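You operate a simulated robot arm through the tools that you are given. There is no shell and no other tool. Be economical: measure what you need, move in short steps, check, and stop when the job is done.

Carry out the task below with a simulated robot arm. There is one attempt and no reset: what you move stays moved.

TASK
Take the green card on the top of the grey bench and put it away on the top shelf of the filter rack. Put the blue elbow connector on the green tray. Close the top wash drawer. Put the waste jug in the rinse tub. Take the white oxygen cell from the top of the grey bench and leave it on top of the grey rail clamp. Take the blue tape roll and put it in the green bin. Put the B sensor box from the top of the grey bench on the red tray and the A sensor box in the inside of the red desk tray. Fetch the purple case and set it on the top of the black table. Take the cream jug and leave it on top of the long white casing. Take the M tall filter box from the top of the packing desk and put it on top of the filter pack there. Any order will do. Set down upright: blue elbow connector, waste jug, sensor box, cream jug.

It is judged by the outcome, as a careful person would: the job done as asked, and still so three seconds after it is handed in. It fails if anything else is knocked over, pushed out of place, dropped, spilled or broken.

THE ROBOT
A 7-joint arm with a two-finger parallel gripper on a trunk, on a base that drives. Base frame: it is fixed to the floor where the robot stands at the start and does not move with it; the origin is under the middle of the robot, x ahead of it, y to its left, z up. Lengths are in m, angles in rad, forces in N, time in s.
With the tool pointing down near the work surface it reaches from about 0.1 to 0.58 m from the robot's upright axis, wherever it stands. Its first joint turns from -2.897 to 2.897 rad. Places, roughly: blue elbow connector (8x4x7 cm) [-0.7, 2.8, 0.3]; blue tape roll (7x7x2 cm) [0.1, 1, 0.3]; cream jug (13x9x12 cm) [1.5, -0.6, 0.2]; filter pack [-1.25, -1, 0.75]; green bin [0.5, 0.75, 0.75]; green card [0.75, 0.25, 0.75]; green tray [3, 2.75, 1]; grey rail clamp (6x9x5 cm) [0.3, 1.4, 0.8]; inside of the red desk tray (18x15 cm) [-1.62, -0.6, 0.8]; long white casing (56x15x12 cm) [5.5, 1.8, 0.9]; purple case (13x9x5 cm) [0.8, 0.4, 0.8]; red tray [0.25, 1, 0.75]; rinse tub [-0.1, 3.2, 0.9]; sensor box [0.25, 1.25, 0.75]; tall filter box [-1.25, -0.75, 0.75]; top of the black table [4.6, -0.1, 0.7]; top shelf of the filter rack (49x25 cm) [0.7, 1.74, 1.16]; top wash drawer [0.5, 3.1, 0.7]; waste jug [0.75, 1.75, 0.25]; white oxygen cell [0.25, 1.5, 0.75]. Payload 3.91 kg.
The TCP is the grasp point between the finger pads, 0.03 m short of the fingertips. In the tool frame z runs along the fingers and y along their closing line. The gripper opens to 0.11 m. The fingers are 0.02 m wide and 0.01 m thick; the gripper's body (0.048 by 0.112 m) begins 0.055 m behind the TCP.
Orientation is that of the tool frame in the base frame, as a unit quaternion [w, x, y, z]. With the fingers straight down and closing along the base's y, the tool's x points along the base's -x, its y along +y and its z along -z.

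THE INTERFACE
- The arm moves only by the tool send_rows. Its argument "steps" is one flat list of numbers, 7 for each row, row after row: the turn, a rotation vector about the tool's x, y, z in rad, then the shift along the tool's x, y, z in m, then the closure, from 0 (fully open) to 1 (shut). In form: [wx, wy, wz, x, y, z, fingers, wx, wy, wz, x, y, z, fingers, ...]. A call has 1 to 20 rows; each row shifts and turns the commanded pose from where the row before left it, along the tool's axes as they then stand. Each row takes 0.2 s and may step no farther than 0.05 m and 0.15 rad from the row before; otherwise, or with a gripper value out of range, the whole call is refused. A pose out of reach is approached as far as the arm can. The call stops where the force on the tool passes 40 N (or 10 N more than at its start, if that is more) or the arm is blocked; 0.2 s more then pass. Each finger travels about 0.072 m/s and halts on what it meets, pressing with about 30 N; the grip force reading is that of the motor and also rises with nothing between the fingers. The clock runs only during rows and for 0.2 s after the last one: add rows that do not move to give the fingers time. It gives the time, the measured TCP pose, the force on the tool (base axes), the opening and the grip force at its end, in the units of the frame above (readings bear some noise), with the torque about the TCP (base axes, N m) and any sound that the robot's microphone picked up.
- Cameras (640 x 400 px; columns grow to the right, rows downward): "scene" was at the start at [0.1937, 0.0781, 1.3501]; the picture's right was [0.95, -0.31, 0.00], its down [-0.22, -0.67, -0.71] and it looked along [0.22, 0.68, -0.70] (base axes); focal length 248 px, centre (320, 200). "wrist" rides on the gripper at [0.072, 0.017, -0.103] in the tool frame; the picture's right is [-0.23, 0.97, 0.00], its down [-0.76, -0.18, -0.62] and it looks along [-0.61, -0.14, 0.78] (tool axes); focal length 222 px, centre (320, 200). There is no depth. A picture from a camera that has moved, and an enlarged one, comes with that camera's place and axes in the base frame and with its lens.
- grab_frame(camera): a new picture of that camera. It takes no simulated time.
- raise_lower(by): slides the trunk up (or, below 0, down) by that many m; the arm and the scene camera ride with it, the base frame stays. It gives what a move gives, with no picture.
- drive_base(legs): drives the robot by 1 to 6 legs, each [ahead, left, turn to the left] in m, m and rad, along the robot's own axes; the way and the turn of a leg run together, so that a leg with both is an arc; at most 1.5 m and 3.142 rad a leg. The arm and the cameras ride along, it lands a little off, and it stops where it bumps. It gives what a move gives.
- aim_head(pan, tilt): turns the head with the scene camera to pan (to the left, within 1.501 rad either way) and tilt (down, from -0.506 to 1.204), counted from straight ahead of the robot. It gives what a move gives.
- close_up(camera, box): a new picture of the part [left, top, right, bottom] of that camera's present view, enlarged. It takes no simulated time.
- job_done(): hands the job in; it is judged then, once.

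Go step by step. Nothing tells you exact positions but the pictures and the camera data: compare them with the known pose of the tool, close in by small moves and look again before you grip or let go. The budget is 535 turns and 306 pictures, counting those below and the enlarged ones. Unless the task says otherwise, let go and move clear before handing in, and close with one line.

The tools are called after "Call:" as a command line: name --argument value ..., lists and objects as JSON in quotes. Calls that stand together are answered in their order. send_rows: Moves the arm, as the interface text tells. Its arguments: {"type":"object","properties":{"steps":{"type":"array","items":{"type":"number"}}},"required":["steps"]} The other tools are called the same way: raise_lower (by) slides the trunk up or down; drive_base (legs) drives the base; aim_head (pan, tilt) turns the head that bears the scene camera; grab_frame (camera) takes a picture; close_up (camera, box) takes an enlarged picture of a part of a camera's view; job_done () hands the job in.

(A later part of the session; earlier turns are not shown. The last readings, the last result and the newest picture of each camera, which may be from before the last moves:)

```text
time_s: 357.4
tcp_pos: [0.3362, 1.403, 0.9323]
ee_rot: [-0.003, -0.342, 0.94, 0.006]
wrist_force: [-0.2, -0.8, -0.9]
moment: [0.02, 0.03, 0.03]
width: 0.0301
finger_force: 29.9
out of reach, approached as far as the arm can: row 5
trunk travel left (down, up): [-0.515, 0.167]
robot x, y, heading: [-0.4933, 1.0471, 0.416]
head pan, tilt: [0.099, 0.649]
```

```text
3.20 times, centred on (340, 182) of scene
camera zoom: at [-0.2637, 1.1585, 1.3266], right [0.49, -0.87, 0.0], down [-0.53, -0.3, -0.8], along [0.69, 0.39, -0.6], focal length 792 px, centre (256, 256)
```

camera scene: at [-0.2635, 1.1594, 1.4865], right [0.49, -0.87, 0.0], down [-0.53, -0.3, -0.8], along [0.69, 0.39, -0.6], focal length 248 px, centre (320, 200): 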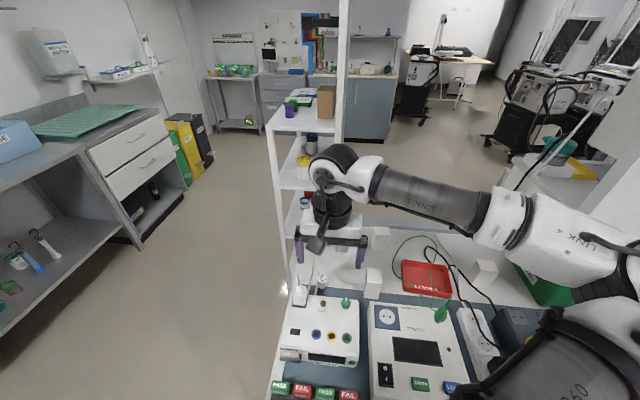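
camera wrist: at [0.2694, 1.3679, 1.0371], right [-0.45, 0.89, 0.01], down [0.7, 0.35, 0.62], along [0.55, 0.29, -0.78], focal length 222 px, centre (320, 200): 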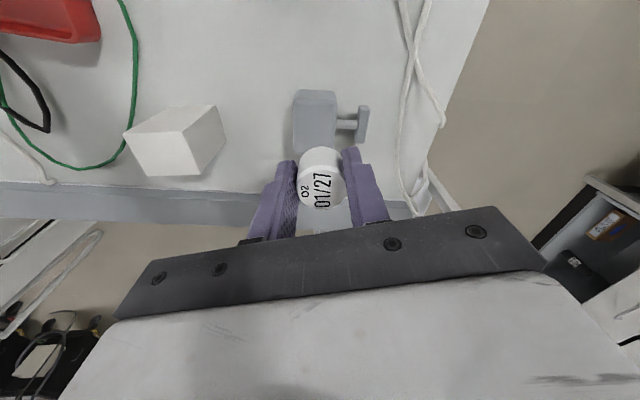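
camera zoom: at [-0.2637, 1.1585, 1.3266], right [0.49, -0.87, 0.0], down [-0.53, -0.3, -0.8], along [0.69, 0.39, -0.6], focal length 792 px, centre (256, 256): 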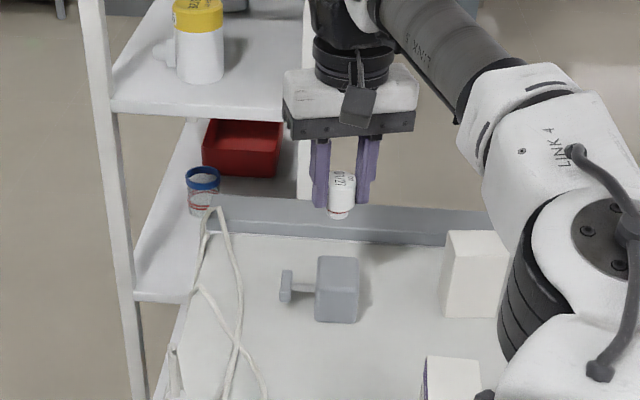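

Call:
drive_base --legs '[[0.04, 0, 0]]'

```text
time_s: 358.3
tcp_pos: [0.3737, 1.4189, 0.9318]
ee_rot: [-0.004, -0.341, 0.94, 0.006]
wrist_force: [-0.5, 0.3, -1.6]
moment: [0.0, 0.04, -0.01]
width: 0.03
finger_force: 29.7
trunk travel left (down, up): [-0.515, 0.167]
robot x, y, heading: [-0.4577, 1.0628, 0.417]
head pan, tilt: [0.099, 0.649]
```

Call:
send_rows --steps '[0, 0, 0, 0.032, 0.007, 0, 0.9, 0, 0, 0, 0, 0, 0.03, 0.9, 0, 0, 0, 0, 0, 0.025, 0.9, 0, 0, 0, 0, 0, 0, 0.9]'

Call:
close_up --camera "wrist" --box '[220, 60, 460, 210]'

Call:
close_up --camera "scene" --box '[260, 150, 400, 240]'

```text
time_s: 359.3
tcp_pos: [0.3425, 1.4034, 0.8783]
ee_rot: [-0.003, -0.341, 0.94, 0.007]
wrist_force: [1.0, -0.4, -0.3]
moment: [-0.01, 0.02, 0.02]
width: 0.0299
finger_force: 29.5
trunk travel left (down, up): [-0.515, 0.167]
robot x, y, heading: [-0.4544, 1.065, 0.416]
head pan, tilt: [0.099, 0.649]
```

```text
2.67 times, centred on (340, 135) of wrist
camera zoom: at [0.2763, 1.3691, 0.9826], right [-0.45, 0.89, 0.01], down [0.7, 0.35, 0.62], along [0.55, 0.29, -0.78], focal length 592 px, centre (267, 373)
```

zoom: 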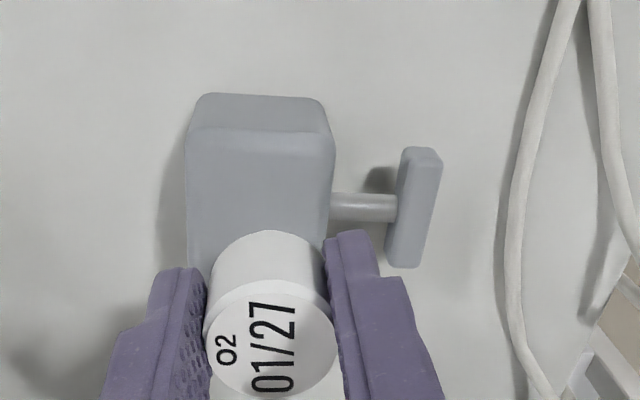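

```text
4.44 times, centred on (330, 195) of scene
camera zoom: at [-0.2269, 1.1748, 1.3266], right [0.49, -0.87, 0.0], down [-0.53, -0.3, -0.8], along [0.69, 0.39, -0.6], focal length 1100 px, centre (276, 222)
```

zoom: 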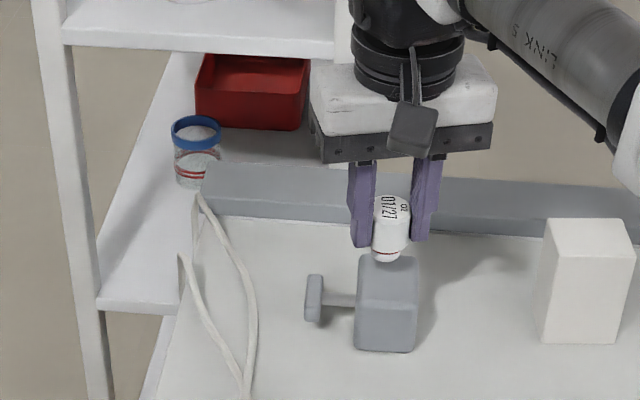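

Call:
send_rows --steps '[0, 0, 0, -0.004, -0.002, 0.008, 0.9, 0, 0, 0, 0, 0, 0.006, 0.9, 0, 0, 0, 0, 0, 0.004, 0.9]'

Call:
send_rows --steps '[0, 0, 0, 0, 0, 0.004, 0.9]'

```text
time_s: 360.1
tcp_pos: [0.3478, 1.4063, 0.8597]
ee_rot: [-0.003, -0.341, 0.94, 0.006]
wrist_force: [-0.3, -0.1, -0.5]
moment: [0.0, -0.02, -0.03]
width: 0.0297
finger_force: 30.4
trunk travel left (down, up): [-0.515, 0.167]
robot x, y, heading: [-0.4601, 1.0633, 0.415]
head pan, tilt: [0.099, 0.649]
```

```text
time_s: 360.5
tcp_pos: [0.3481, 1.406, 0.8563]
ee_rot: [-0.003, -0.342, 0.94, 0.006]
wrist_force: [0.3, -0.5, -0.6]
moment: [0.02, 0.0, 0.0]
width: 0.0299
finger_force: 30.1
trunk travel left (down, up): [-0.515, 0.167]
robot x, y, heading: [-0.4537, 1.0617, 0.415]
head pan, tilt: [0.099, 0.649]
```

Call:
send_rows --steps '[0, 0, 0, 0, 0, 0.004, 0.9]'

Call:
send_rows --steps '[0, 0, 0, 0, 0, 0.003, 0.9]'

```text
time_s: 360.9
tcp_pos: [0.346, 1.4062, 0.8553]
ee_rot: [-0.001, -0.341, 0.94, 0.006]
wrist_force: [1.6, 0.0, 16.1]
moment: [-0.08, -0.16, 0.02]
width: 0.0299
finger_force: 30.2
trunk travel left (down, up): [-0.515, 0.167]
robot x, y, heading: [-0.4562, 1.0647, 0.417]
head pan, tilt: [0.099, 0.649]
```

```text
time_s: 361.3
tcp_pos: [0.3464, 1.4058, 0.8552]
ee_rot: [0.002, -0.34, 0.94, 0.007]
wrist_force: [5.8, 1.1, 36.0]
moment: [0.07, -0.38, 0.01]
width: 0.0301
finger_force: 29.9
trunk travel left (down, up): [-0.515, 0.167]
robot x, y, heading: [-0.4562, 1.0645, 0.418]
head pan, tilt: [0.099, 0.649]
```

Contact on the clamp. Ease off, release, rise.

Call:
send_rows --steps '[0, 0, 0, 0, 0, -0.005, 0.9, 0, 0, 0, 0, 0, 0, 0.7, 0, 0, 0, 0, 0, 0, 0.55, 0, 0, 0, 0, 0, 0, 0.55, 0, 0, 0, 0, 0, -0.02, 0.55, 0, 0, 0, 0, 0, -0.03, 0.5, 0, 0, 0, 0, 0, -0.04, 0.5, 0, 0, 0, 0, 0, -0.04, 0.5]'

Call:
close_up --camera "scene" --box '[240, 140, 440, 265]'

```text
time_s: 363.1
tcp_pos: [0.3484, 1.4053, 0.9833]
ee_rot: [-0.003, -0.341, 0.94, 0.006]
wrist_force: [0.2, 0.1, 0.0]
moment: [-0.02, -0.01, -0.02]
width: 0.0551
finger_force: 0.0
trunk travel left (down, up): [-0.515, 0.167]
robot x, y, heading: [-0.4551, 1.064, 0.416]
head pan, tilt: [0.099, 0.649]
```

```text
3.20 times, centred on (340, 202) of scene
camera zoom: at [-0.2272, 1.1748, 1.3266], right [0.49, -0.87, 0.0], down [-0.53, -0.3, -0.8], along [0.69, 0.39, -0.6], focal length 792 px, centre (256, 192)
```

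zoom: 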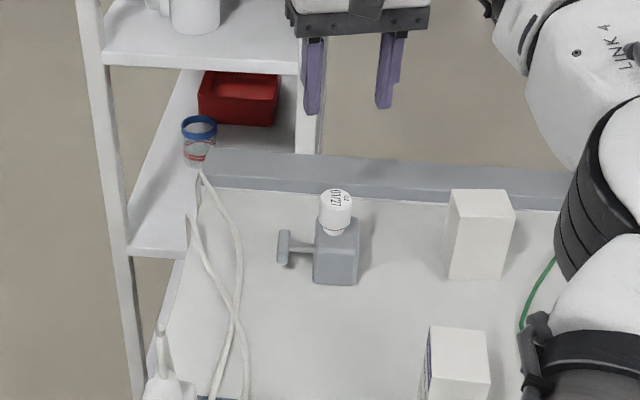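

Cell rests on the clamp. Now find box B: move the tool rightward over the rear boxes.

Call:
send_rows --steps '[0, 0, 0, 0.0183, -0.04, -0.005, 0, 0, 0, 0, 0.0183, -0.04, -0.005, 0, 0, 0, 0, 0.0183, -0.04, -0.005, 0, 0, 0, 0, 0.0183, -0.04, 0, 0, 0, 0, 0, 0.0183, -0.04, 0, 0, 0, 0, 0, 0.0183, -0.04, 0, 0, 0, 0, 0.145, 0, 0, 0, 0, 0, 0, 0.145, 0, 0, 0, 0]'

Call:
grab_frame --camera "wrist"

Call:
grab_frame --camera "scene"

```text
time_s: 364.9
tcp_pos: [0.3625, 1.3058, 0.9916]
ee_rot: [-0.005, -0.202, 0.979, 0.007]
wrist_force: [0.0, 1.0, 0.4]
moment: [0.02, -0.01, -0.02]
width: 0.1103
finger_force: 0.0
out of reach, approached as far as the arm can: row 2, 3, 4, 5, 6
trunk travel left (down, up): [-0.515, 0.167]
robot x, y, heading: [-0.4565, 1.0642, 0.419]
head pan, tilt: [0.099, 0.649]
```

```text
135 pictures are left
camera wrist: at [0.2888, 1.2907, 1.0964], right [-0.17, 0.98, 0.01], down [0.78, 0.13, 0.62], along [0.61, 0.12, -0.79], focal length 222 px, centre (320, 200)
```

wrist: 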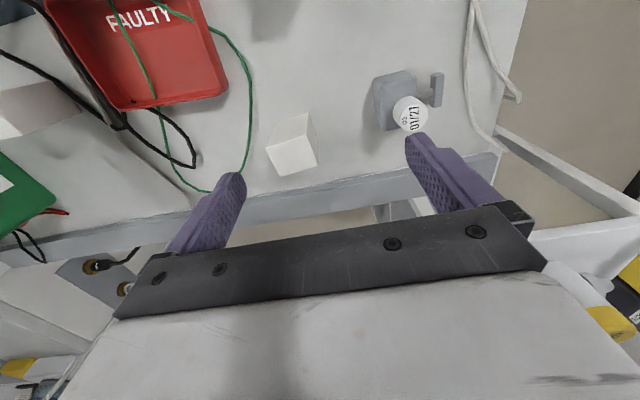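

```text
134 pictures are left
camera scene: at [-0.2269, 1.1748, 1.3265], right [0.49, -0.87, 0.0], down [-0.53, -0.3, -0.8], along [0.69, 0.39, -0.6], focal length 248 px, centre (320, 200)
```

scene: 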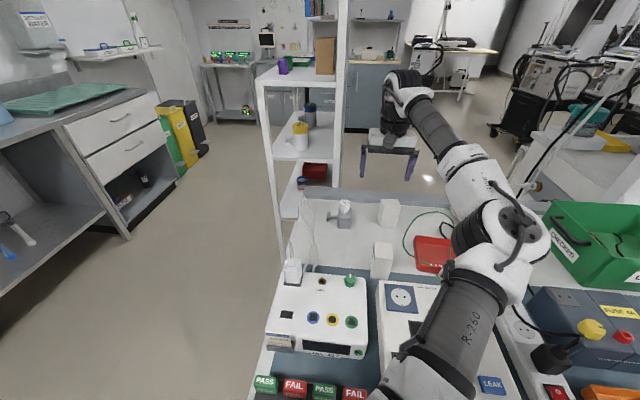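

Labels of the other boxes are not visible from here. I yaw the tool so the wrist camera looks from the right side.

Call:
send_rows --steps '[0, 0, 0, 0.0275, -0.0365, 0, 0, 0, 0, 0, 0.0275, -0.0365, 0, 0, 0, 0, 0, 0.0275, -0.0365, 0, 0, 0, 0, 0, 0.0275, -0.0365, 0, 0, 0, 0, -0.1436, 0, 0, 0, 0, 0, 0, -0.1436, 0, 0, 0, 0, 0, 0, -0.1436, 0, 0, 0, 0, 0, 0, -0.1436, 0, 0, 0, 0, 0, 0, -0.1436, 0, 0, 0, 0, 0, 0, -0.1436, 0, 0, 0, 0, 0, 0, -0.1436, 0, 0, 0, 0, 0, 0, -0.1436, 0, 0, 0, 0, 0, 0, -0.1436, 0, 0, 0, 0, 0, 0, -0.1436, 0, 0, 0, 0, 0, 0, -0.1436, 0, 0, 0, 0]'

Call:
grab_frame --camera "wrist"

```text
time_s: 368.1
tcp_pos: [-0.01, 1.3368, 0.9677]
ee_rot: [0.002, 0.811, -0.584, -0.017]
wrist_force: [0.4, -0.3, -0.3]
moment: [0.01, -0.02, -0.02]
width: 0.11
finger_force: 0.1
out of reach, approached as far as the arm can: row 6, 7, 8, 9, 10, 11, 12, 13, 14, 15
trunk travel left (down, up): [-0.515, 0.167]
robot x, y, heading: [-0.4574, 1.0612, 0.409]
head pan, tilt: [0.099, 0.649]
```

```text
133 pictures are left
camera wrist: at [-0.0011, 1.261, 1.07], right [-0.99, -0.1, 0.03], down [-0.06, 0.77, 0.64], along [-0.08, 0.63, -0.77], focal length 222 px, centre (320, 200)
```

wrist: 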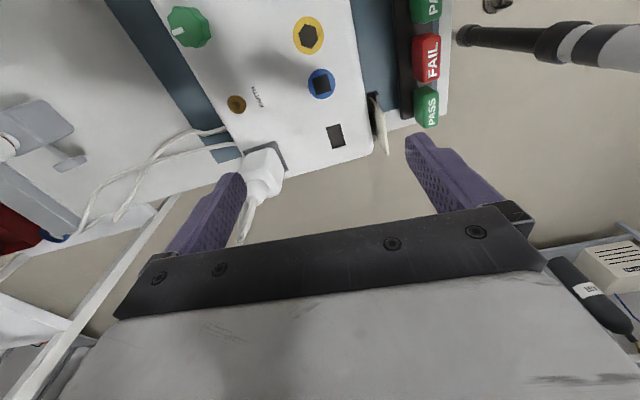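

The arm drifted near a joint limit but touched nothing. Raise, then move back over the intended spot.

Call:
send_rows --steps '[0, 0, 0, 0, 0, -0.03, 0, 0, 0, 0, 0, 0, -0.03, 0, 0, 0, 0, 0.03, -0.0245, 0, 0, 0, 0, 0, 0.03, -0.0245, 0, 0, 0, 0, 0, 0.03, -0.0245, 0, 0, 0, 0, 0, 0.03, -0.0245, 0, 0, 0, 0, 0, 0.03, -0.0245, 0, 0, 0, 0, 0, 0.03, -0.0245, 0, 0, 0, 0, 0, 0.03, -0.0245, 0, 0, 0, 0, 0, 0.03, -0.0245, 0, 0]'

Call:
grab_frame --camera "wrist"

```text
time_s: 370.3
tcp_pos: [-0.0213, 1.314, 1.0051]
ee_rot: [0.003, 0.812, -0.584, -0.017]
wrist_force: [1.0, 0.3, 1.0]
moment: [0.01, 0.0, 0.0]
width: 0.11
finger_force: 0.0
out of reach, approached as far as the arm can: row 2, 3, 4, 5, 6, 7, 8, 9, 10
trunk travel left (down, up): [-0.515, 0.167]
robot x, y, heading: [-0.4557, 1.0616, 0.416]
head pan, tilt: [0.099, 0.649]
```

```text
132 pictures are left
camera wrist: at [-0.0117, 1.2382, 1.1077], right [-0.99, -0.1, 0.03], down [-0.06, 0.77, 0.64], along [-0.08, 0.63, -0.77], focal length 222 px, centre (320, 200)
```

wrist: 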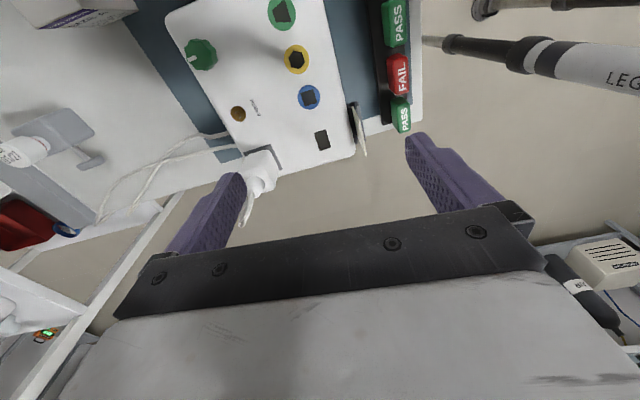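

I undo the yaw (joint limit), and return over the rear box.

Call:
send_rows --steps '[0, 0, 0.1436, 0, 0, 0, 0, 0, 0, 0.1436, 0, 0, 0, 0, 0, 0, 0.1436, 0, 0, 0, 0, 0, 0, 0.1436, 0, 0, 0, 0, 0, 0, 0.1436, 0, 0, 0, 0, 0, 0, 0.1436, 0, 0, 0, 0, 0, 0, 0.1436, 0, 0, 0, 0, 0, 0, 0.1436, 0, 0, 0, 0, 0, 0, 0.1436, 0, 0, 0, 0, 0, 0, 0.1436, 0, 0, 0, 0, 0, 0, 0.1436, 0, 0, 0, 0]'

Call:
grab_frame --camera "scene"

```text
time_s: 372.7
tcp_pos: [-0.0225, 1.313, 1.0043]
ee_rot: [-0.014, -0.157, 0.987, 0.01]
wrist_force: [0.7, -0.3, -0.4]
moment: [0.01, -0.02, -0.01]
width: 0.1101
finger_force: 0.0
trunk travel left (down, up): [-0.515, 0.167]
robot x, y, heading: [-0.457, 1.0594, 0.419]
head pan, tilt: [0.099, 0.649]
```

```text
131 pictures are left
camera scene: at [-0.2269, 1.1748, 1.3265], right [0.49, -0.87, 0.0], down [-0.53, -0.3, -0.8], along [0.69, 0.39, -0.6], focal length 248 px, centre (320, 200)
```

scene: 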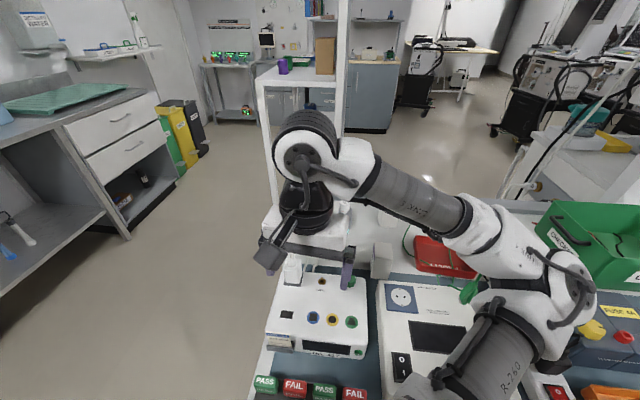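

I drive right to face the rear box, and will use a forward-tilted tool to reach it.

Call:
drive_base --legs '[[0, -0.16, 0]]'

Call:
send_rows --steps '[0, -0.13, 0.02, -0.02, 0, -0.01, 0, 0, -0.13, 0.02, -0.02, 0, -0.01, 0, 0, -0.13, 0.02, -0.02, 0, -0.01, 0, 0, -0.13, 0.02, -0.02, 0, -0.01, 0]'

Call:
grab_frame --camera "wrist"

Call:
grab_frame --camera "scene"

```text
time_s: 374.6
tcp_pos: [0.0436, 1.1652, 1.0046]
ee_rot: [-0.014, -0.157, 0.987, 0.011]
wrist_force: [-0.7, -0.3, 1.0]
moment: [0.0, -0.02, -0.01]
width: 0.1101
finger_force: 0.1
trunk travel left (down, up): [-0.515, 0.167]
robot x, y, heading: [-0.3934, 0.914, 0.412]
head pan, tilt: [0.099, 0.649]
```

```text
time_s: 375.6
tcp_pos: [0.1126, 1.1855, 1.0571]
ee_rot: [0.241, -0.11, 0.963, 0.049]
wrist_force: [-0.2, 0.5, 0.9]
moment: [0.02, -0.02, -0.01]
width: 0.1101
finger_force: 0.0
trunk travel left (down, up): [-0.515, 0.167]
robot x, y, heading: [-0.3938, 0.9132, 0.416]
head pan, tilt: [0.099, 0.649]
```

```text
130 pictures are left
camera wrist: at [-0.0014, 1.1712, 1.1145], right [-0.04, 0.99, 0.15], down [0.41, -0.12, 0.9], along [0.91, 0.09, -0.41], focal length 222 px, centre (320, 200)
```

wrist: 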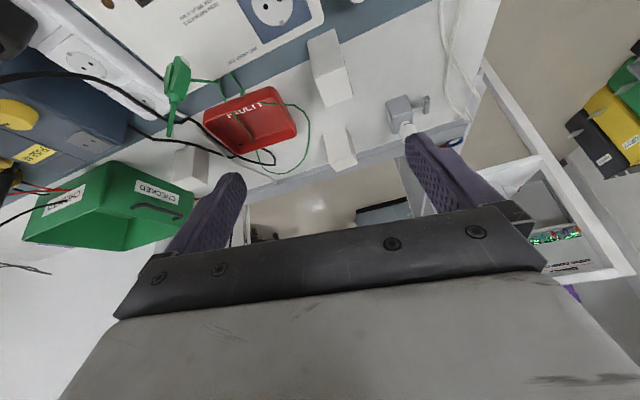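

```text
129 pictures are left
camera scene: at [-0.1621, 1.0272, 1.3266], right [0.49, -0.87, 0.0], down [-0.53, -0.3, -0.8], along [0.69, 0.39, -0.6], focal length 248 px, centre (320, 200)
```

scene: 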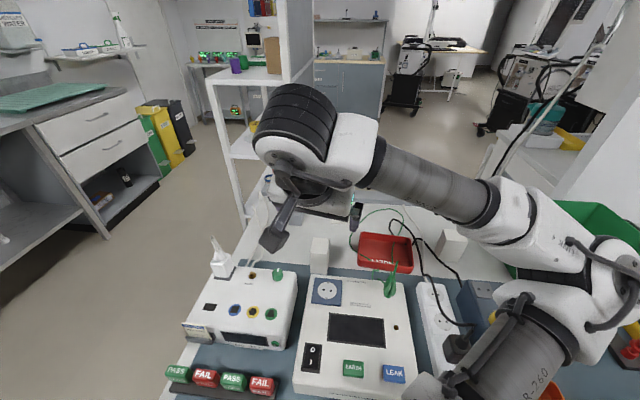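

Call:
send_rows --steps '[0, 0, 0, -0.0232, 0.001, 0.0366, 0, 0, 0, 0, -0.0232, 0.001, 0.0366, 0, 0, 0, 0, -0.0232, 0.001, 0.0366, 0, 0, 0, 0, -0.0232, 0.001, 0.0366, 0, 0, 0, 0, -0.0232, 0.001, 0.0366, 0, 0, 0, 0, -0.0232, 0.001, 0.0366, 0]'

Call:
grab_frame --camera "wrist"

```text
time_s: 377.0
tcp_pos: [0.3302, 1.2499, 0.9287]
ee_rot: [0.241, -0.11, 0.963, 0.05]
wrist_force: [0.6, -0.8, -0.8]
moment: [0.0, -0.03, -0.02]
width: 0.1098
finger_force: 0.1
trunk travel left (down, up): [-0.515, 0.167]
robot x, y, heading: [-0.3934, 0.9165, 0.411]
head pan, tilt: [0.099, 0.649]
```

```text
128 pictures are left
camera wrist: at [0.2166, 1.2362, 0.9869], right [-0.04, 0.99, 0.15], down [0.42, -0.12, 0.9], along [0.91, 0.09, -0.41], focal length 222 px, centre (320, 200)
```

wrist: 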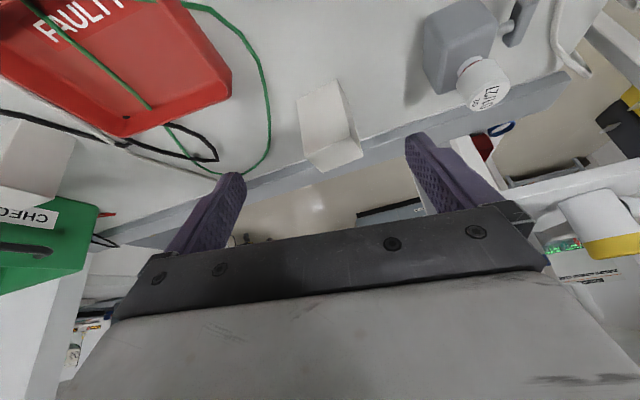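

Call:
send_rows --steps '[0, 0, 0, -0.005, 0.0023, 0.035, 0, 0, 0, 0, -0.005, 0.0023, 0.035, 0, 0, 0, 0, -0.005, 0.0023, 0.035, 0]'

Call:
grab_frame --camera "wrist"

```text
time_s: 377.8
tcp_pos: [0.3891, 1.2746, 0.8451]
ee_rot: [0.24, -0.111, 0.963, 0.05]
wrist_force: [0.1, 0.4, 1.0]
moment: [-0.01, -0.03, -0.01]
width: 0.1102
finger_force: 0.1
trunk travel left (down, up): [-0.515, 0.167]
robot x, y, heading: [-0.3939, 0.9131, 0.413]
head pan, tilt: [0.099, 0.649]
```

```text
127 pictures are left
camera wrist: at [0.275, 1.2606, 0.9024], right [-0.04, 0.99, 0.15], down [0.42, -0.12, 0.9], along [0.91, 0.09, -0.41], focal length 222 px, centre (320, 200)
```

wrist: 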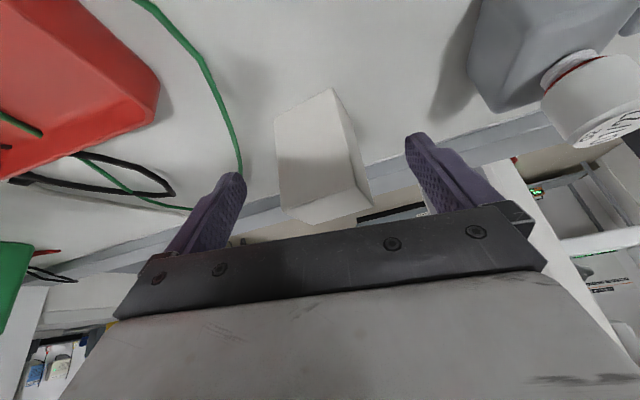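

Call:
send_rows --steps '[0, 0, 0, -0.008, 0, 0.03, 0, 0, 0, 0, -0.005, 0, 0.008, 0, 0, 0, 0, 0, 0, 0, 0.3, 0, 0, 0, 0, 0, 0, 0.6, 0, 0, 0, 0, 0, 0, 0.7, 0, 0, 0, 0, 0, 0, 0.7]'

Call:
grab_frame --camera "wrist"

```text
time_s: 379.2
tcp_pos: [0.4164, 1.2827, 0.8166]
ee_rot: [0.24, -0.11, 0.963, 0.05]
wrist_force: [-0.1, -0.7, -0.1]
moment: [-0.03, -0.03, 0.03]
width: 0.0564
finger_force: 30.0
trunk travel left (down, up): [-0.515, 0.167]
robot x, y, heading: [-0.3919, 0.9147, 0.413]
head pan, tilt: [0.099, 0.649]
```

```text
126 pictures are left
camera wrist: at [0.3026, 1.2687, 0.875], right [-0.03, 0.99, 0.15], down [0.42, -0.12, 0.9], along [0.91, 0.09, -0.41], focal length 222 px, centre (320, 200)
```

wrist: 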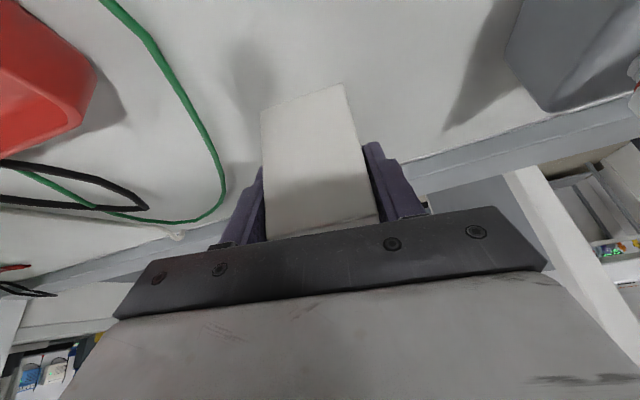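

Gripped. Lift and bring it left to read its label with the head camera.

Call:
send_rows --steps '[0, 0, 0, -0.019, 0.0016, -0.035, 0.7, 0, 0, 0, -0.019, 0.0016, -0.035, 0.7, 0, 0, 0, -0.019, 0.0016, -0.035, 0.7, 0, 0, 0, -0.019, 0.0016, -0.035, 0.7, 0, 0, 0, 0.03, 0, -0.02, 0.7, 0, 0, 0, 0.03, 0, -0.02, 0.7, 0, 0, 0, 0.03, 0.02, -0.02, 0.7]'

Call:
grab_frame --camera "scene"

```text
time_s: 380.8
tcp_pos: [0.3074, 1.2752, 0.9883]
ee_rot: [0.239, -0.112, 0.963, 0.05]
wrist_force: [-0.3, -0.3, -1.5]
moment: [0.0, -0.04, -0.02]
width: 0.0558
finger_force: 30.0
trunk travel left (down, up): [-0.515, 0.167]
robot x, y, heading: [-0.391, 0.9166, 0.412]
head pan, tilt: [0.099, 0.649]
```

```text
125 pictures are left
camera scene: at [-0.1622, 1.0273, 1.3266], right [0.49, -0.87, 0.0], down [-0.53, -0.3, -0.8], along [0.69, 0.39, -0.6], focal length 248 px, centre (320, 200)
```

scene: 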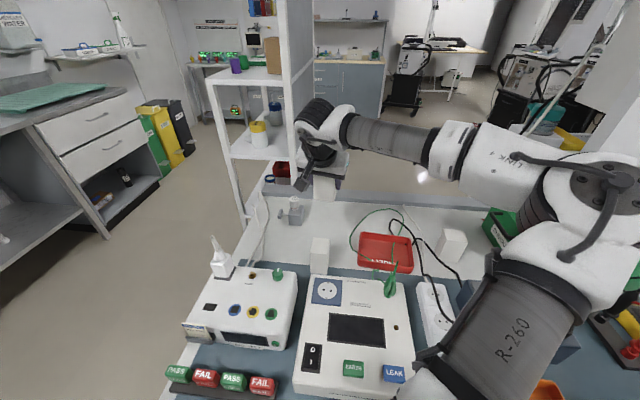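

Call:
send_rows --steps '[0.063, -0.0054, 0.117, 0, 0, 0, 0.7, 0.063, -0.0054, 0.117, 0, 0, 0, 0.7, 0.063, -0.0054, 0.117, 0, 0, 0, 0.7, 0.063, -0.0054, 0.117, 0, 0, 0, 0.7, 0.063, -0.0054, 0.117, 0, 0, 0, 0.7, 0.063, -0.0054, 0.117, 0, 0, 0, 0.7, 0.063, -0.0054, 0.117, 0, 0, 0, 0.7, 0.063, -0.0054, 0.117, 0, 0, 0, 0.7, 0.063, -0.0054, 0.117, 0, 0, 0, 0.7]'

Call:
close_up --camera "scene" --box '[240, 80, 440, 280]'

```text
time_s: 382.8
tcp_pos: [0.3081, 1.2767, 0.9881]
ee_rot: [0.225, 0.453, 0.858, -0.095]
wrist_force: [-0.3, 0.5, -1.0]
moment: [0.02, 0.03, -0.02]
width: 0.056
finger_force: 30.4
trunk travel left (down, up): [-0.515, 0.167]
robot x, y, heading: [-0.3936, 0.9124, 0.408]
head pan, tilt: [0.099, 0.649]
```

```text
2.00 times, centred on (340, 180) of scene
camera zoom: at [-0.1619, 1.0273, 1.3265], right [0.49, -0.87, 0.0], down [-0.53, -0.3, -0.8], along [0.69, 0.39, -0.6], focal length 495 px, centre (280, 240)
```

zoom: 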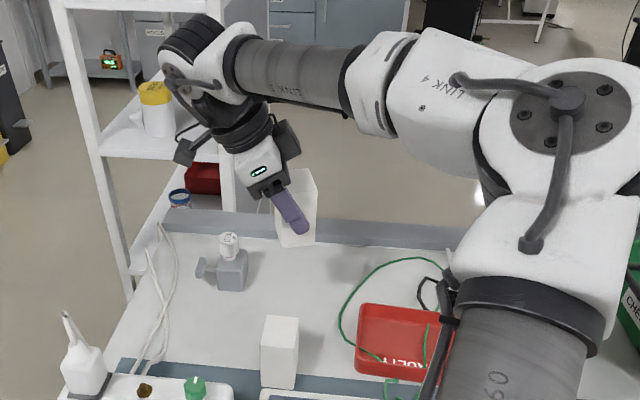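

Call:
close_up --camera "scene" --box '[350, 150, 410, 210]'

Call:
close_up --camera "scene" --box '[420, 200, 500, 280]'

```text
6.67 times, centred on (380, 180) of scene
camera zoom: at [-0.1619, 1.0273, 1.3265], right [0.49, -0.87, 0.0], down [-0.53, -0.3, -0.8], along [0.69, 0.39, -0.6], focal length 1651 px, centre (-80, 333)
```

zoom: 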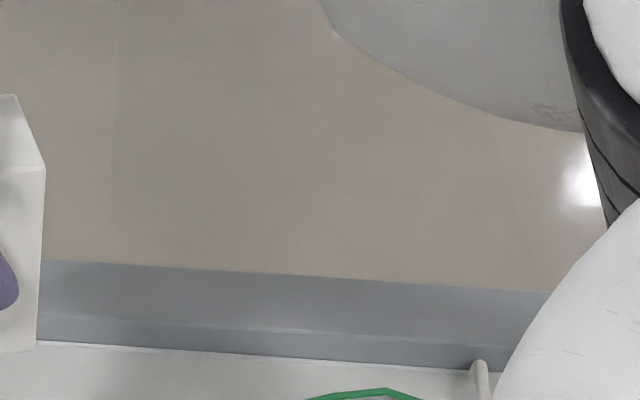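

```text
5.00 times, centred on (460, 240) of scene
camera zoom: at [-0.1619, 1.0273, 1.3265], right [0.49, -0.87, 0.0], down [-0.53, -0.3, -0.8], along [0.69, 0.39, -0.6], focal length 1238 px, centre (-380, 0)
```

zoom: 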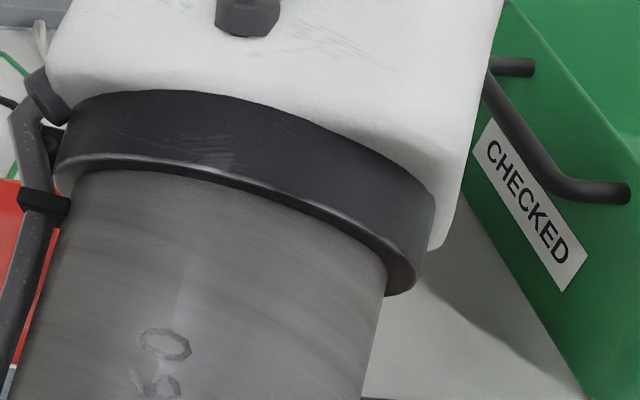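

Call:
send_rows --steps '[0.063, -0.0054, 0.117, 0, 0, 0, 0.7, 0.063, -0.0054, 0.117, 0, 0, 0, 0.7, 0.063, -0.0054, 0.117, 0, 0, 0, 0.7, 0.063, -0.0054, 0.117, 0, 0, 0, 0.7, 0.063, -0.0054, 0.117, 0, 0, 0, 0.7]'

Call:
close_up --camera "scene" --box '[270, 120, 380, 230]'

```text
time_s: 384.0
tcp_pos: [0.3092, 1.2745, 0.9875]
ee_rot: [0.182, 0.707, 0.663, -0.164]
wrist_force: [0.3, 1.4, -0.6]
moment: [-0.03, 0.01, -0.01]
width: 0.0557
finger_force: 29.7
trunk travel left (down, up): [-0.515, 0.167]
robot x, y, heading: [-0.3936, 0.9131, 0.414]
head pan, tilt: [0.099, 0.649]
```

```text
3.64 times, centred on (325, 175) of scene
camera zoom: at [-0.1618, 1.0272, 1.3265], right [0.49, -0.87, 0.0], down [-0.53, -0.3, -0.8], along [0.69, 0.39, -0.6], focal length 900 px, centre (302, 291)
```

zoom: 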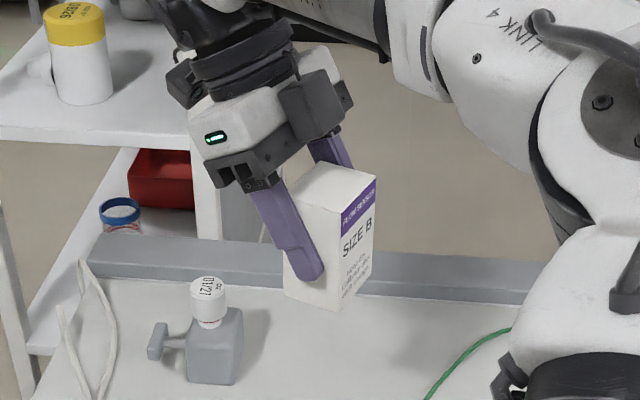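

It is "SIZE B". Rotate back and carry it above the FAULTY (red) tray, centre ≈(0.34,1.10).

Call:
send_rows --steps '[-0.063, 0.0054, -0.117, 0, 0, 0, 0.7, -0.063, 0.0054, -0.117, 0, 0, 0, 0.7, -0.063, 0.0054, -0.117, 0, 0, 0, 0.7, -0.063, 0.0054, -0.117, 0, 0, 0, 0.7, -0.063, 0.0054, -0.117, 0, 0, 0, 0.7, -0.063, 0.0054, -0.117, 0, 0, 0, 0.7, -0.063, 0.0054, -0.117, 0, 0, 0, 0.7, -0.063, 0.0054, -0.117, 0, 0, 0, 0.7, -0.063, 0.0054, -0.117, 0, 0, 0, 0.7, -0.063, 0.0054, -0.117, 0, 0, 0, 0.7, -0.063, 0.0054, -0.117, 0, 0, 0, 0.7, -0.063, 0.0054, -0.117, 0, 0, 0, 0.7, -0.063, 0.0054, -0.117, 0, 0, 0, 0.7, -0.063, 0.0054, -0.117, 0, 0, 0, 0.7]'

Call:
send_rows --steps '[0, 0, 0, 0.0029, -0.04, 0.0073, 0.7, 0, 0, 0, 0.0029, -0.04, 0.0073, 0.7, 0, 0, 0, 0.0029, -0.04, 0.0073, 0.7, 0, 0, 0, 0.0029, -0.04, 0.0073, 0.7, 0, 0, 0, 0, 0, 0, 0.7]'

Call:
grab_frame --camera "wrist"

Call:
grab_frame --camera "scene"

```text
time_s: 387.0
tcp_pos: [0.308, 1.2758, 0.9868]
ee_rot: [0.24, -0.112, 0.963, 0.05]
wrist_force: [-0.3, 0.1, -0.4]
moment: [-0.01, 0.03, -0.01]
width: 0.0553
finger_force: 29.9
trunk travel left (down, up): [-0.515, 0.167]
robot x, y, heading: [-0.3875, 0.9155, 0.415]
head pan, tilt: [0.099, 0.649]
```

```text
time_s: 388.2
tcp_pos: [0.3502, 1.1232, 0.949]
ee_rot: [0.24, -0.111, 0.963, 0.05]
wrist_force: [0.2, 0.5, -0.8]
moment: [-0.02, 0.03, 0.02]
width: 0.0551
finger_force: 29.7
trunk travel left (down, up): [-0.515, 0.167]
robot x, y, heading: [-0.3905, 0.9161, 0.414]
head pan, tilt: [0.099, 0.649]
```

```text
120 pictures are left
camera wrist: at [0.236, 1.1098, 1.0073], right [-0.04, 0.99, 0.15], down [0.42, -0.12, 0.9], along [0.91, 0.09, -0.41], focal length 222 px, centre (320, 200)
```

wrist: 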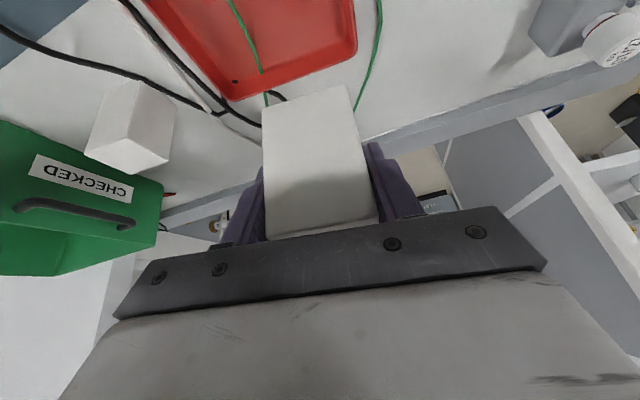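

```text
119 pictures are left
camera scene: at [-0.1619, 1.0273, 1.3265], right [0.49, -0.87, 0.0], down [-0.53, -0.3, -0.8], along [0.69, 0.39, -0.6], focal length 248 px, centre (320, 200)
```

scene: 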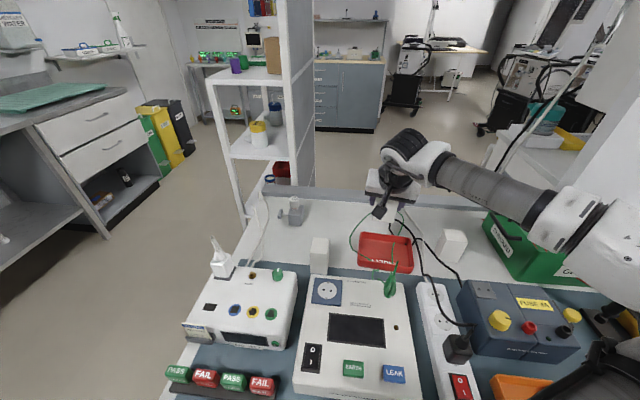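

Call:
send_rows --steps '[0, 0, 0, 0.022, -0.0068, 0.0257, 0.7, 0, 0, 0, 0.022, -0.0068, 0.0257, 0.7, 0, 0, 0, 0.022, -0.0068, 0.0257, 0.7, 0, 0, 0, 0, 0, 0, 0.7]'

Call:
grab_frame --camera "wrist"

Call:
close_up --camera "scene" --box '[320, 170, 480, 290]'

```text
time_s: 389.2
tcp_pos: [0.3323, 1.1033, 0.8489]
ee_rot: [0.241, -0.11, 0.963, 0.051]
wrist_force: [0.1, -0.2, -2.0]
moment: [0.0, 0.01, 0.01]
width: 0.0552
finger_force: 29.9
trunk travel left (down, up): [-0.515, 0.167]
robot x, y, heading: [-0.3886, 0.9146, 0.408]
head pan, tilt: [0.099, 0.649]
```

```text
118 pictures are left
camera wrist: at [0.2188, 1.0887, 0.9071], right [-0.03, 0.99, 0.15], down [0.42, -0.12, 0.9], along [0.91, 0.09, -0.41], focal length 222 px, centre (320, 200)
```

wrist: 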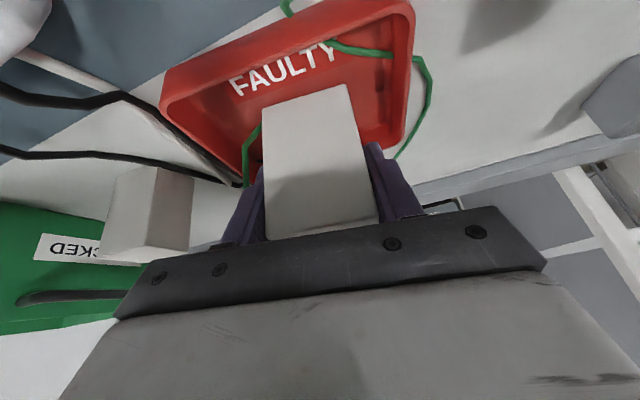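

```text
3.33 times, centred on (400, 230) of scene
camera zoom: at [-0.1619, 1.0272, 1.3265], right [0.49, -0.87, 0.0], down [-0.53, -0.3, -0.8], along [0.69, 0.39, -0.6], focal length 825 px, centre (53, 100)
```

zoom: 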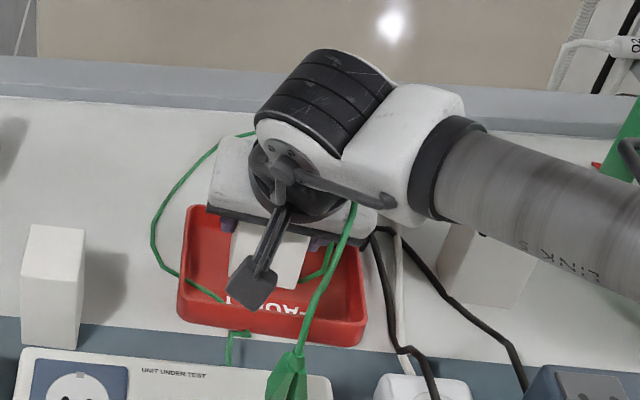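

Call:
send_rows --steps '[0, 0, 0, 0.0048, -0.0004, 0.0088, 0.7, 0, 0, 0, 0.0024, -0.0002, 0.0044, 0.7, 0, 0, 0, 0.0024, -0.0002, 0.0044, 0.7]'

Call:
send_rows --steps '[0, 0, 0, 0.0019, -0.0002, 0.0035, 0.7]'

```text
time_s: 390.0
tcp_pos: [0.3333, 1.1011, 0.8303]
ee_rot: [0.24, -0.11, 0.963, 0.05]
wrist_force: [0.3, 0.4, -1.7]
moment: [-0.03, 0.05, 0.0]
width: 0.0553
finger_force: 30.0
trunk travel left (down, up): [-0.515, 0.167]
robot x, y, heading: [-0.394, 0.9158, 0.412]
head pan, tilt: [0.099, 0.649]
```

```text
time_s: 390.4
tcp_pos: [0.3312, 1.1026, 0.8253]
ee_rot: [0.24, -0.112, 0.963, 0.05]
wrist_force: [0.0, -0.6, -0.3]
moment: [0.02, 0.06, -0.02]
width: 0.0552
finger_force: 29.9
trunk travel left (down, up): [-0.515, 0.167]
robot x, y, heading: [-0.3896, 0.9152, 0.413]
head pan, tilt: [0.099, 0.649]
```

Call:
send_rows --steps '[0, 0, 0, 0.0019, -0.0002, 0.0035, 0.7]'

Call:
send_rows --steps '[0, 0, 0, 0.0014, -0.0001, 0.0026, 0.7]'

```text
time_s: 390.8
tcp_pos: [0.3318, 1.1016, 0.8222]
ee_rot: [0.24, -0.111, 0.963, 0.05]
wrist_force: [0.4, -1.0, 1.5]
moment: [-0.05, -0.08, -0.02]
width: 0.0548
finger_force: 30.0
trunk travel left (down, up): [-0.515, 0.167]
robot x, y, heading: [-0.3897, 0.9151, 0.415]
head pan, tilt: [0.099, 0.649]
```

```text
time_s: 391.2
tcp_pos: [0.3311, 1.1023, 0.8215]
ee_rot: [0.243, -0.11, 0.962, 0.05]
wrist_force: [-1.2, -0.6, 17.4]
moment: [-0.51, -0.03, -0.03]
width: 0.055
finger_force: 30.1
trunk travel left (down, up): [-0.515, 0.167]
robot x, y, heading: [-0.3913, 0.9184, 0.414]
head pan, tilt: [0.099, 0.649]
```

Contact. Release and withdraw along the tool axis.

Call:
send_rows --steps '[0, 0, 0, -0.001, 0, -0.002, 0.7, 0, 0, 0, 0, 0, 0, 0.4, 0, 0, 0, 0, 0, 0, 0.25, 0, 0, 0, 0, 0, 0, 0.25, 0, 0, 0, 0, 0, -0.03, 0.25, 0, 0, 0, 0, 0, -0.04, 0.25, 0, 0, 0, 0, 0, -0.045, 0.25, 0, 0, 0, 0, 0, -0.045, 0.2]'

Call:
grab_frame --camera "wrist"

```text
time_s: 393.0
tcp_pos: [0.2584, 1.081, 0.9595]
ee_rot: [0.237, -0.111, 0.964, 0.054]
wrist_force: [0.3, -0.5, 0.0]
moment: [-0.05, 0.01, -0.01]
width: 0.0881
finger_force: 0.1
trunk travel left (down, up): [-0.515, 0.167]
robot x, y, heading: [-0.3881, 0.9179, 0.414]
head pan, tilt: [0.099, 0.649]
```

```text
116 pictures are left
camera wrist: at [0.1447, 1.0653, 1.0179], right [-0.04, 0.99, 0.16], down [0.42, -0.13, 0.9], along [0.91, 0.1, -0.41], focal length 222 px, centre (320, 200)
```

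wrist: 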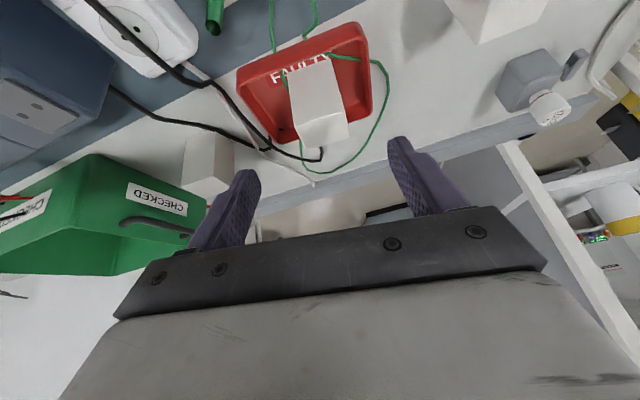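

B is upright in the red tray. Next the blue tape roll on the lower shelf at ≈(0.07,1.03). Back off, lower, and pitch the tool to 45°.

Call:
drive_base --legs '[[-0.45, -0.08, 0]]'

Call:
raise_lower --by -0.38

Call:
send_rows --steps '[0, -0.1, 0, 0.03, 0, 0.03, 0, 0, -0.1, 0, 0.03, 0, 0.03, 0, 0, -0.1, 0, 0.03, 0, 0.03, 0, 0, 0, 0, 0.03, 0, 0.03, 0, 0, 0, 0, 0.03, 0, 0.03, 0]'

Call:
grab_frame --camera "wrist"

Call:
grab_frame --camera "scene"

```text
time_s: 395.7
tcp_pos: [-0.1205, 0.8249, 0.9599]
ee_rot: [0.239, -0.109, 0.963, 0.054]
wrist_force: [0.0, -0.9, -0.8]
moment: [0.01, -0.04, -0.01]
width: 0.0879
finger_force: 0.1
trunk travel left (down, up): [-0.515, 0.167]
robot x, y, heading: [-0.7724, 0.6594, 0.416]
head pan, tilt: [0.099, 0.649]
```

```text
time_s: 399.4
tcp_pos: [-0.1184, 0.8255, 0.5798]
ee_rot: [0.239, -0.109, 0.963, 0.055]
wrist_force: [-0.3, 0.5, 0.0]
moment: [0.0, 0.01, 0.0]
width: 0.0881
finger_force: 0.0
trunk travel left (down, up): [-0.135, 0.547]
robot x, y, heading: [-0.7665, 0.6614, 0.413]
head pan, tilt: [0.099, 0.649]
```

```text
time_s: 400.6
tcp_pos: [-0.1395, 0.8295, 0.3696]
ee_rot: [0.38, -0.101, 0.917, 0.071]
wrist_force: [-0.4, 0.3, -1.2]
moment: [0.02, 0.01, -0.01]
width: 0.11
finger_force: 0.0
out of reach, approached as far as the arm can: row 3
trunk travel left (down, up): [-0.135, 0.547]
robot x, y, heading: [-0.7656, 0.6592, 0.419]
head pan, tilt: [0.099, 0.649]
```

```text
115 pictures are left
camera wrist: at [-0.2649, 0.8152, 0.392], right [-0.08, 0.97, 0.21], down [0.14, -0.2, 0.97], along [0.99, 0.1, -0.12], focal length 222 px, centre (320, 200)
```

wrist: 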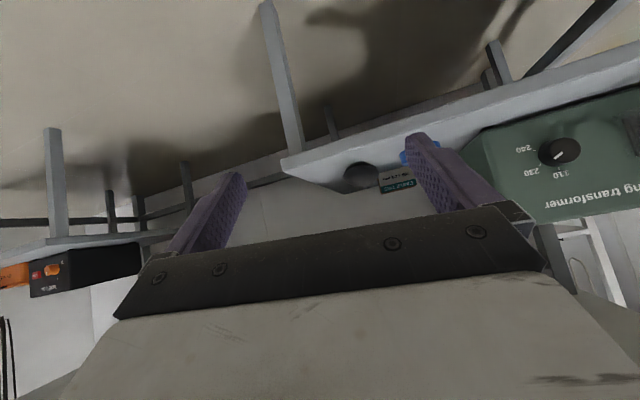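

```text
114 pictures are left
camera scene: at [-0.5409, 0.7733, 0.9467], right [0.49, -0.87, 0.0], down [-0.53, -0.3, -0.8], along [0.69, 0.39, -0.6], focal length 248 px, centre (320, 200)
```

scene: 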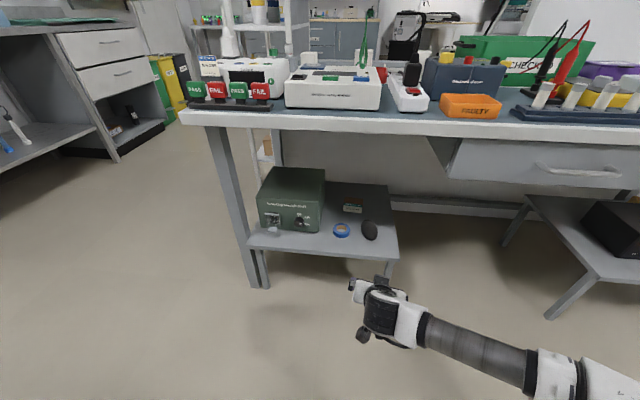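

Tape centre ≈(0.072,1.027,0.305). Shift left, drive 0.2 m forward.

Call:
send_rows --steps '[0, 0, 0, 0, 0.045, 0, 0, 0, 0, 0, 0, 0.045, 0, 0]'

Call:
drive_base --legs '[[0.17, 0, 0]]'

Call:
grab_frame --camera "wrist"

```text
time_s: 401.2
tcp_pos: [-0.1602, 0.9172, 0.3751]
ee_rot: [0.38, -0.1, 0.917, 0.07]
wrist_force: [0.0, -0.9, 1.3]
moment: [0.03, 0.02, 0.03]
width: 0.11
finger_force: 0.0
trunk travel left (down, up): [-0.135, 0.547]
robot x, y, heading: [-0.7724, 0.6623, 0.42]
head pan, tilt: [0.099, 0.649]
```

```text
time_s: 402.7
tcp_pos: [-0.0072, 0.9872, 0.3751]
ee_rot: [0.38, -0.102, 0.917, 0.07]
wrist_force: [-0.5, 0.4, -0.2]
moment: [-0.01, 0.0, 0.02]
width: 0.1101
finger_force: 0.0
trunk travel left (down, up): [-0.135, 0.547]
robot x, y, heading: [-0.6194, 0.7249, 0.417]
head pan, tilt: [0.099, 0.649]
```

```text
113 pictures are left
camera wrist: at [-0.1328, 0.9712, 0.398], right [-0.08, 0.97, 0.21], down [0.14, -0.2, 0.97], along [0.99, 0.1, -0.12], focal length 222 px, centre (320, 200)
```

wrist: 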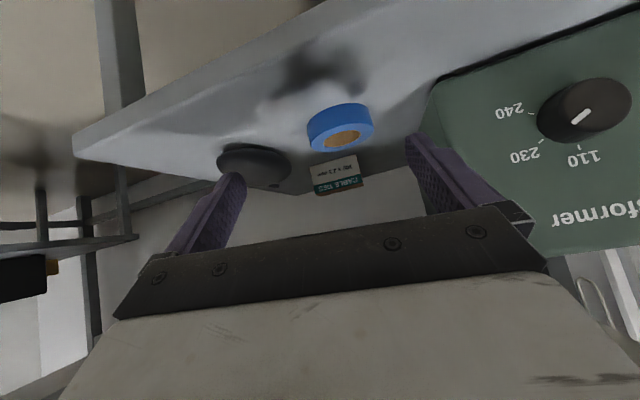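

Call:
send_rows --steps '[0, 0, 0, -0.0043, 0.008, 0.025, 0, 0, 0, 0, -0.0043, 0.008, 0.025, 0, 0, 0, 0, -0.0043, 0, 0.025, 0]'

Call:
grab_frame --camera "wrist"

```text
time_s: 403.5
tcp_pos: [0.048, 1.0183, 0.3324]
ee_rot: [0.38, -0.102, 0.917, 0.071]
wrist_force: [-0.2, -0.1, -0.6]
moment: [-0.01, -0.02, 0.0]
width: 0.1102
finger_force: 0.1
trunk travel left (down, up): [-0.135, 0.547]
robot x, y, heading: [-0.6168, 0.727, 0.418]
head pan, tilt: [0.099, 0.649]
```

```text
112 pictures are left
camera wrist: at [-0.0767, 1.0037, 0.3553], right [-0.08, 0.97, 0.21], down [0.14, -0.2, 0.97], along [0.99, 0.1, -0.12], focal length 222 px, centre (320, 200)
```

wrist: 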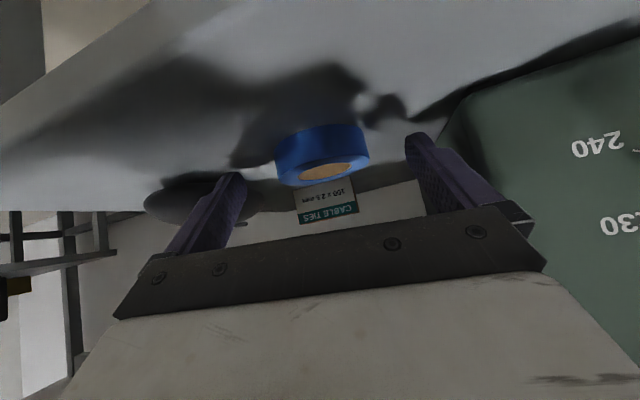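

Call:
send_rows --steps '[0, 0, 0, -0.004, 0.001, 0.014, 0, 0, 0, 0, 0, 0, 0, 0.2, 0, 0, 0, 0, 0, 0, 0.4, 0, 0, 0, 0, 0, 0, 0.6, 0, 0, 0, 0, 0, 0, 0.6]'

Call:
grab_frame --camera "wrist"

```text
time_s: 403.9
tcp_pos: [0.0555, 1.0219, 0.3312]
ee_rot: [0.381, -0.103, 0.916, 0.072]
wrist_force: [-5.7, -2.7, 13.3]
moment: [-0.75, -0.21, -0.41]
width: 0.1099
finger_force: 0.0
trunk travel left (down, up): [-0.135, 0.547]
robot x, y, heading: [-0.619, 0.7285, 0.415]
head pan, tilt: [0.099, 0.649]
stopped in row 1: the force on the tool passed its limit at 104 N (the readings are from after the stop); the commanded pose is now the measured one
```

```text
111 pictures are left
camera wrist: at [-0.0703, 1.0072, 0.3532], right [-0.08, 0.97, 0.21], down [0.14, -0.2, 0.97], along [0.99, 0.11, -0.12], focal length 222 px, centre (320, 200)
```

wrist: 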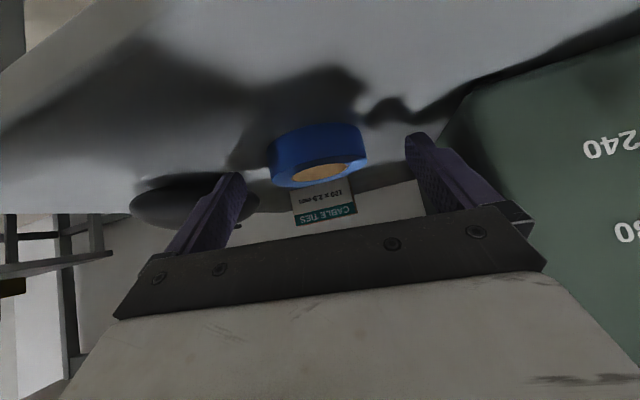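

The lower finger touched the shelf (≈0.30). I level the roll, lift slightly, move forward and close.

Call:
send_rows --steps '[0, 0, -0.0745, -0.0043, 0.0003, -0.0042, 0, 0, 0, 0, -0.0056, 0, 0.0057, 0, 0, 0, 0, 0.002, 0, 0.002, 0, 0, 0, 0, 0, 0, 0, 0.2, 0, 0, 0, 0, 0, 0, 0.4, 0, 0, 0, 0, 0, 0, 0.6, 0, 0, 0, 0, 0, 0, 0.6]'

Call:
grab_frame --camera "wrist"

```text
time_s: 405.5
tcp_pos: [0.063, 1.0259, 0.3326]
ee_rot: [0.382, -0.136, 0.912, 0.057]
wrist_force: [-0.2, -1.2, 0.8]
moment: [0.03, 0.0, 0.02]
width: 0.0602
finger_force: 30.4
trunk travel left (down, up): [-0.135, 0.547]
robot x, y, heading: [-0.6172, 0.727, 0.418]
head pan, tilt: [0.099, 0.649]
```

```text
110 pictures are left
camera wrist: at [-0.0622, 1.004, 0.3539], right [-0.13, 0.98, 0.16], down [0.14, -0.14, 0.98], along [0.98, 0.15, -0.12], focal length 222 px, centre (320, 200)
```

wrist: 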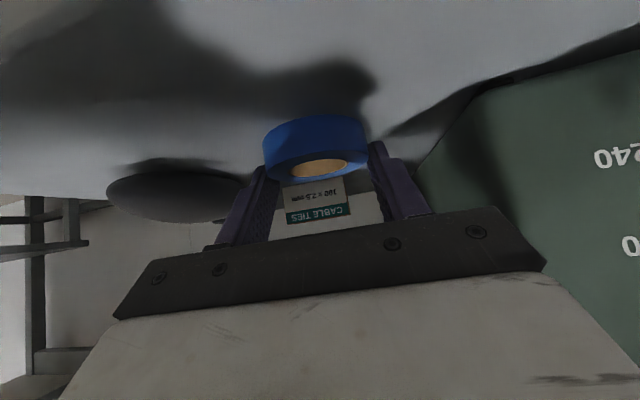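

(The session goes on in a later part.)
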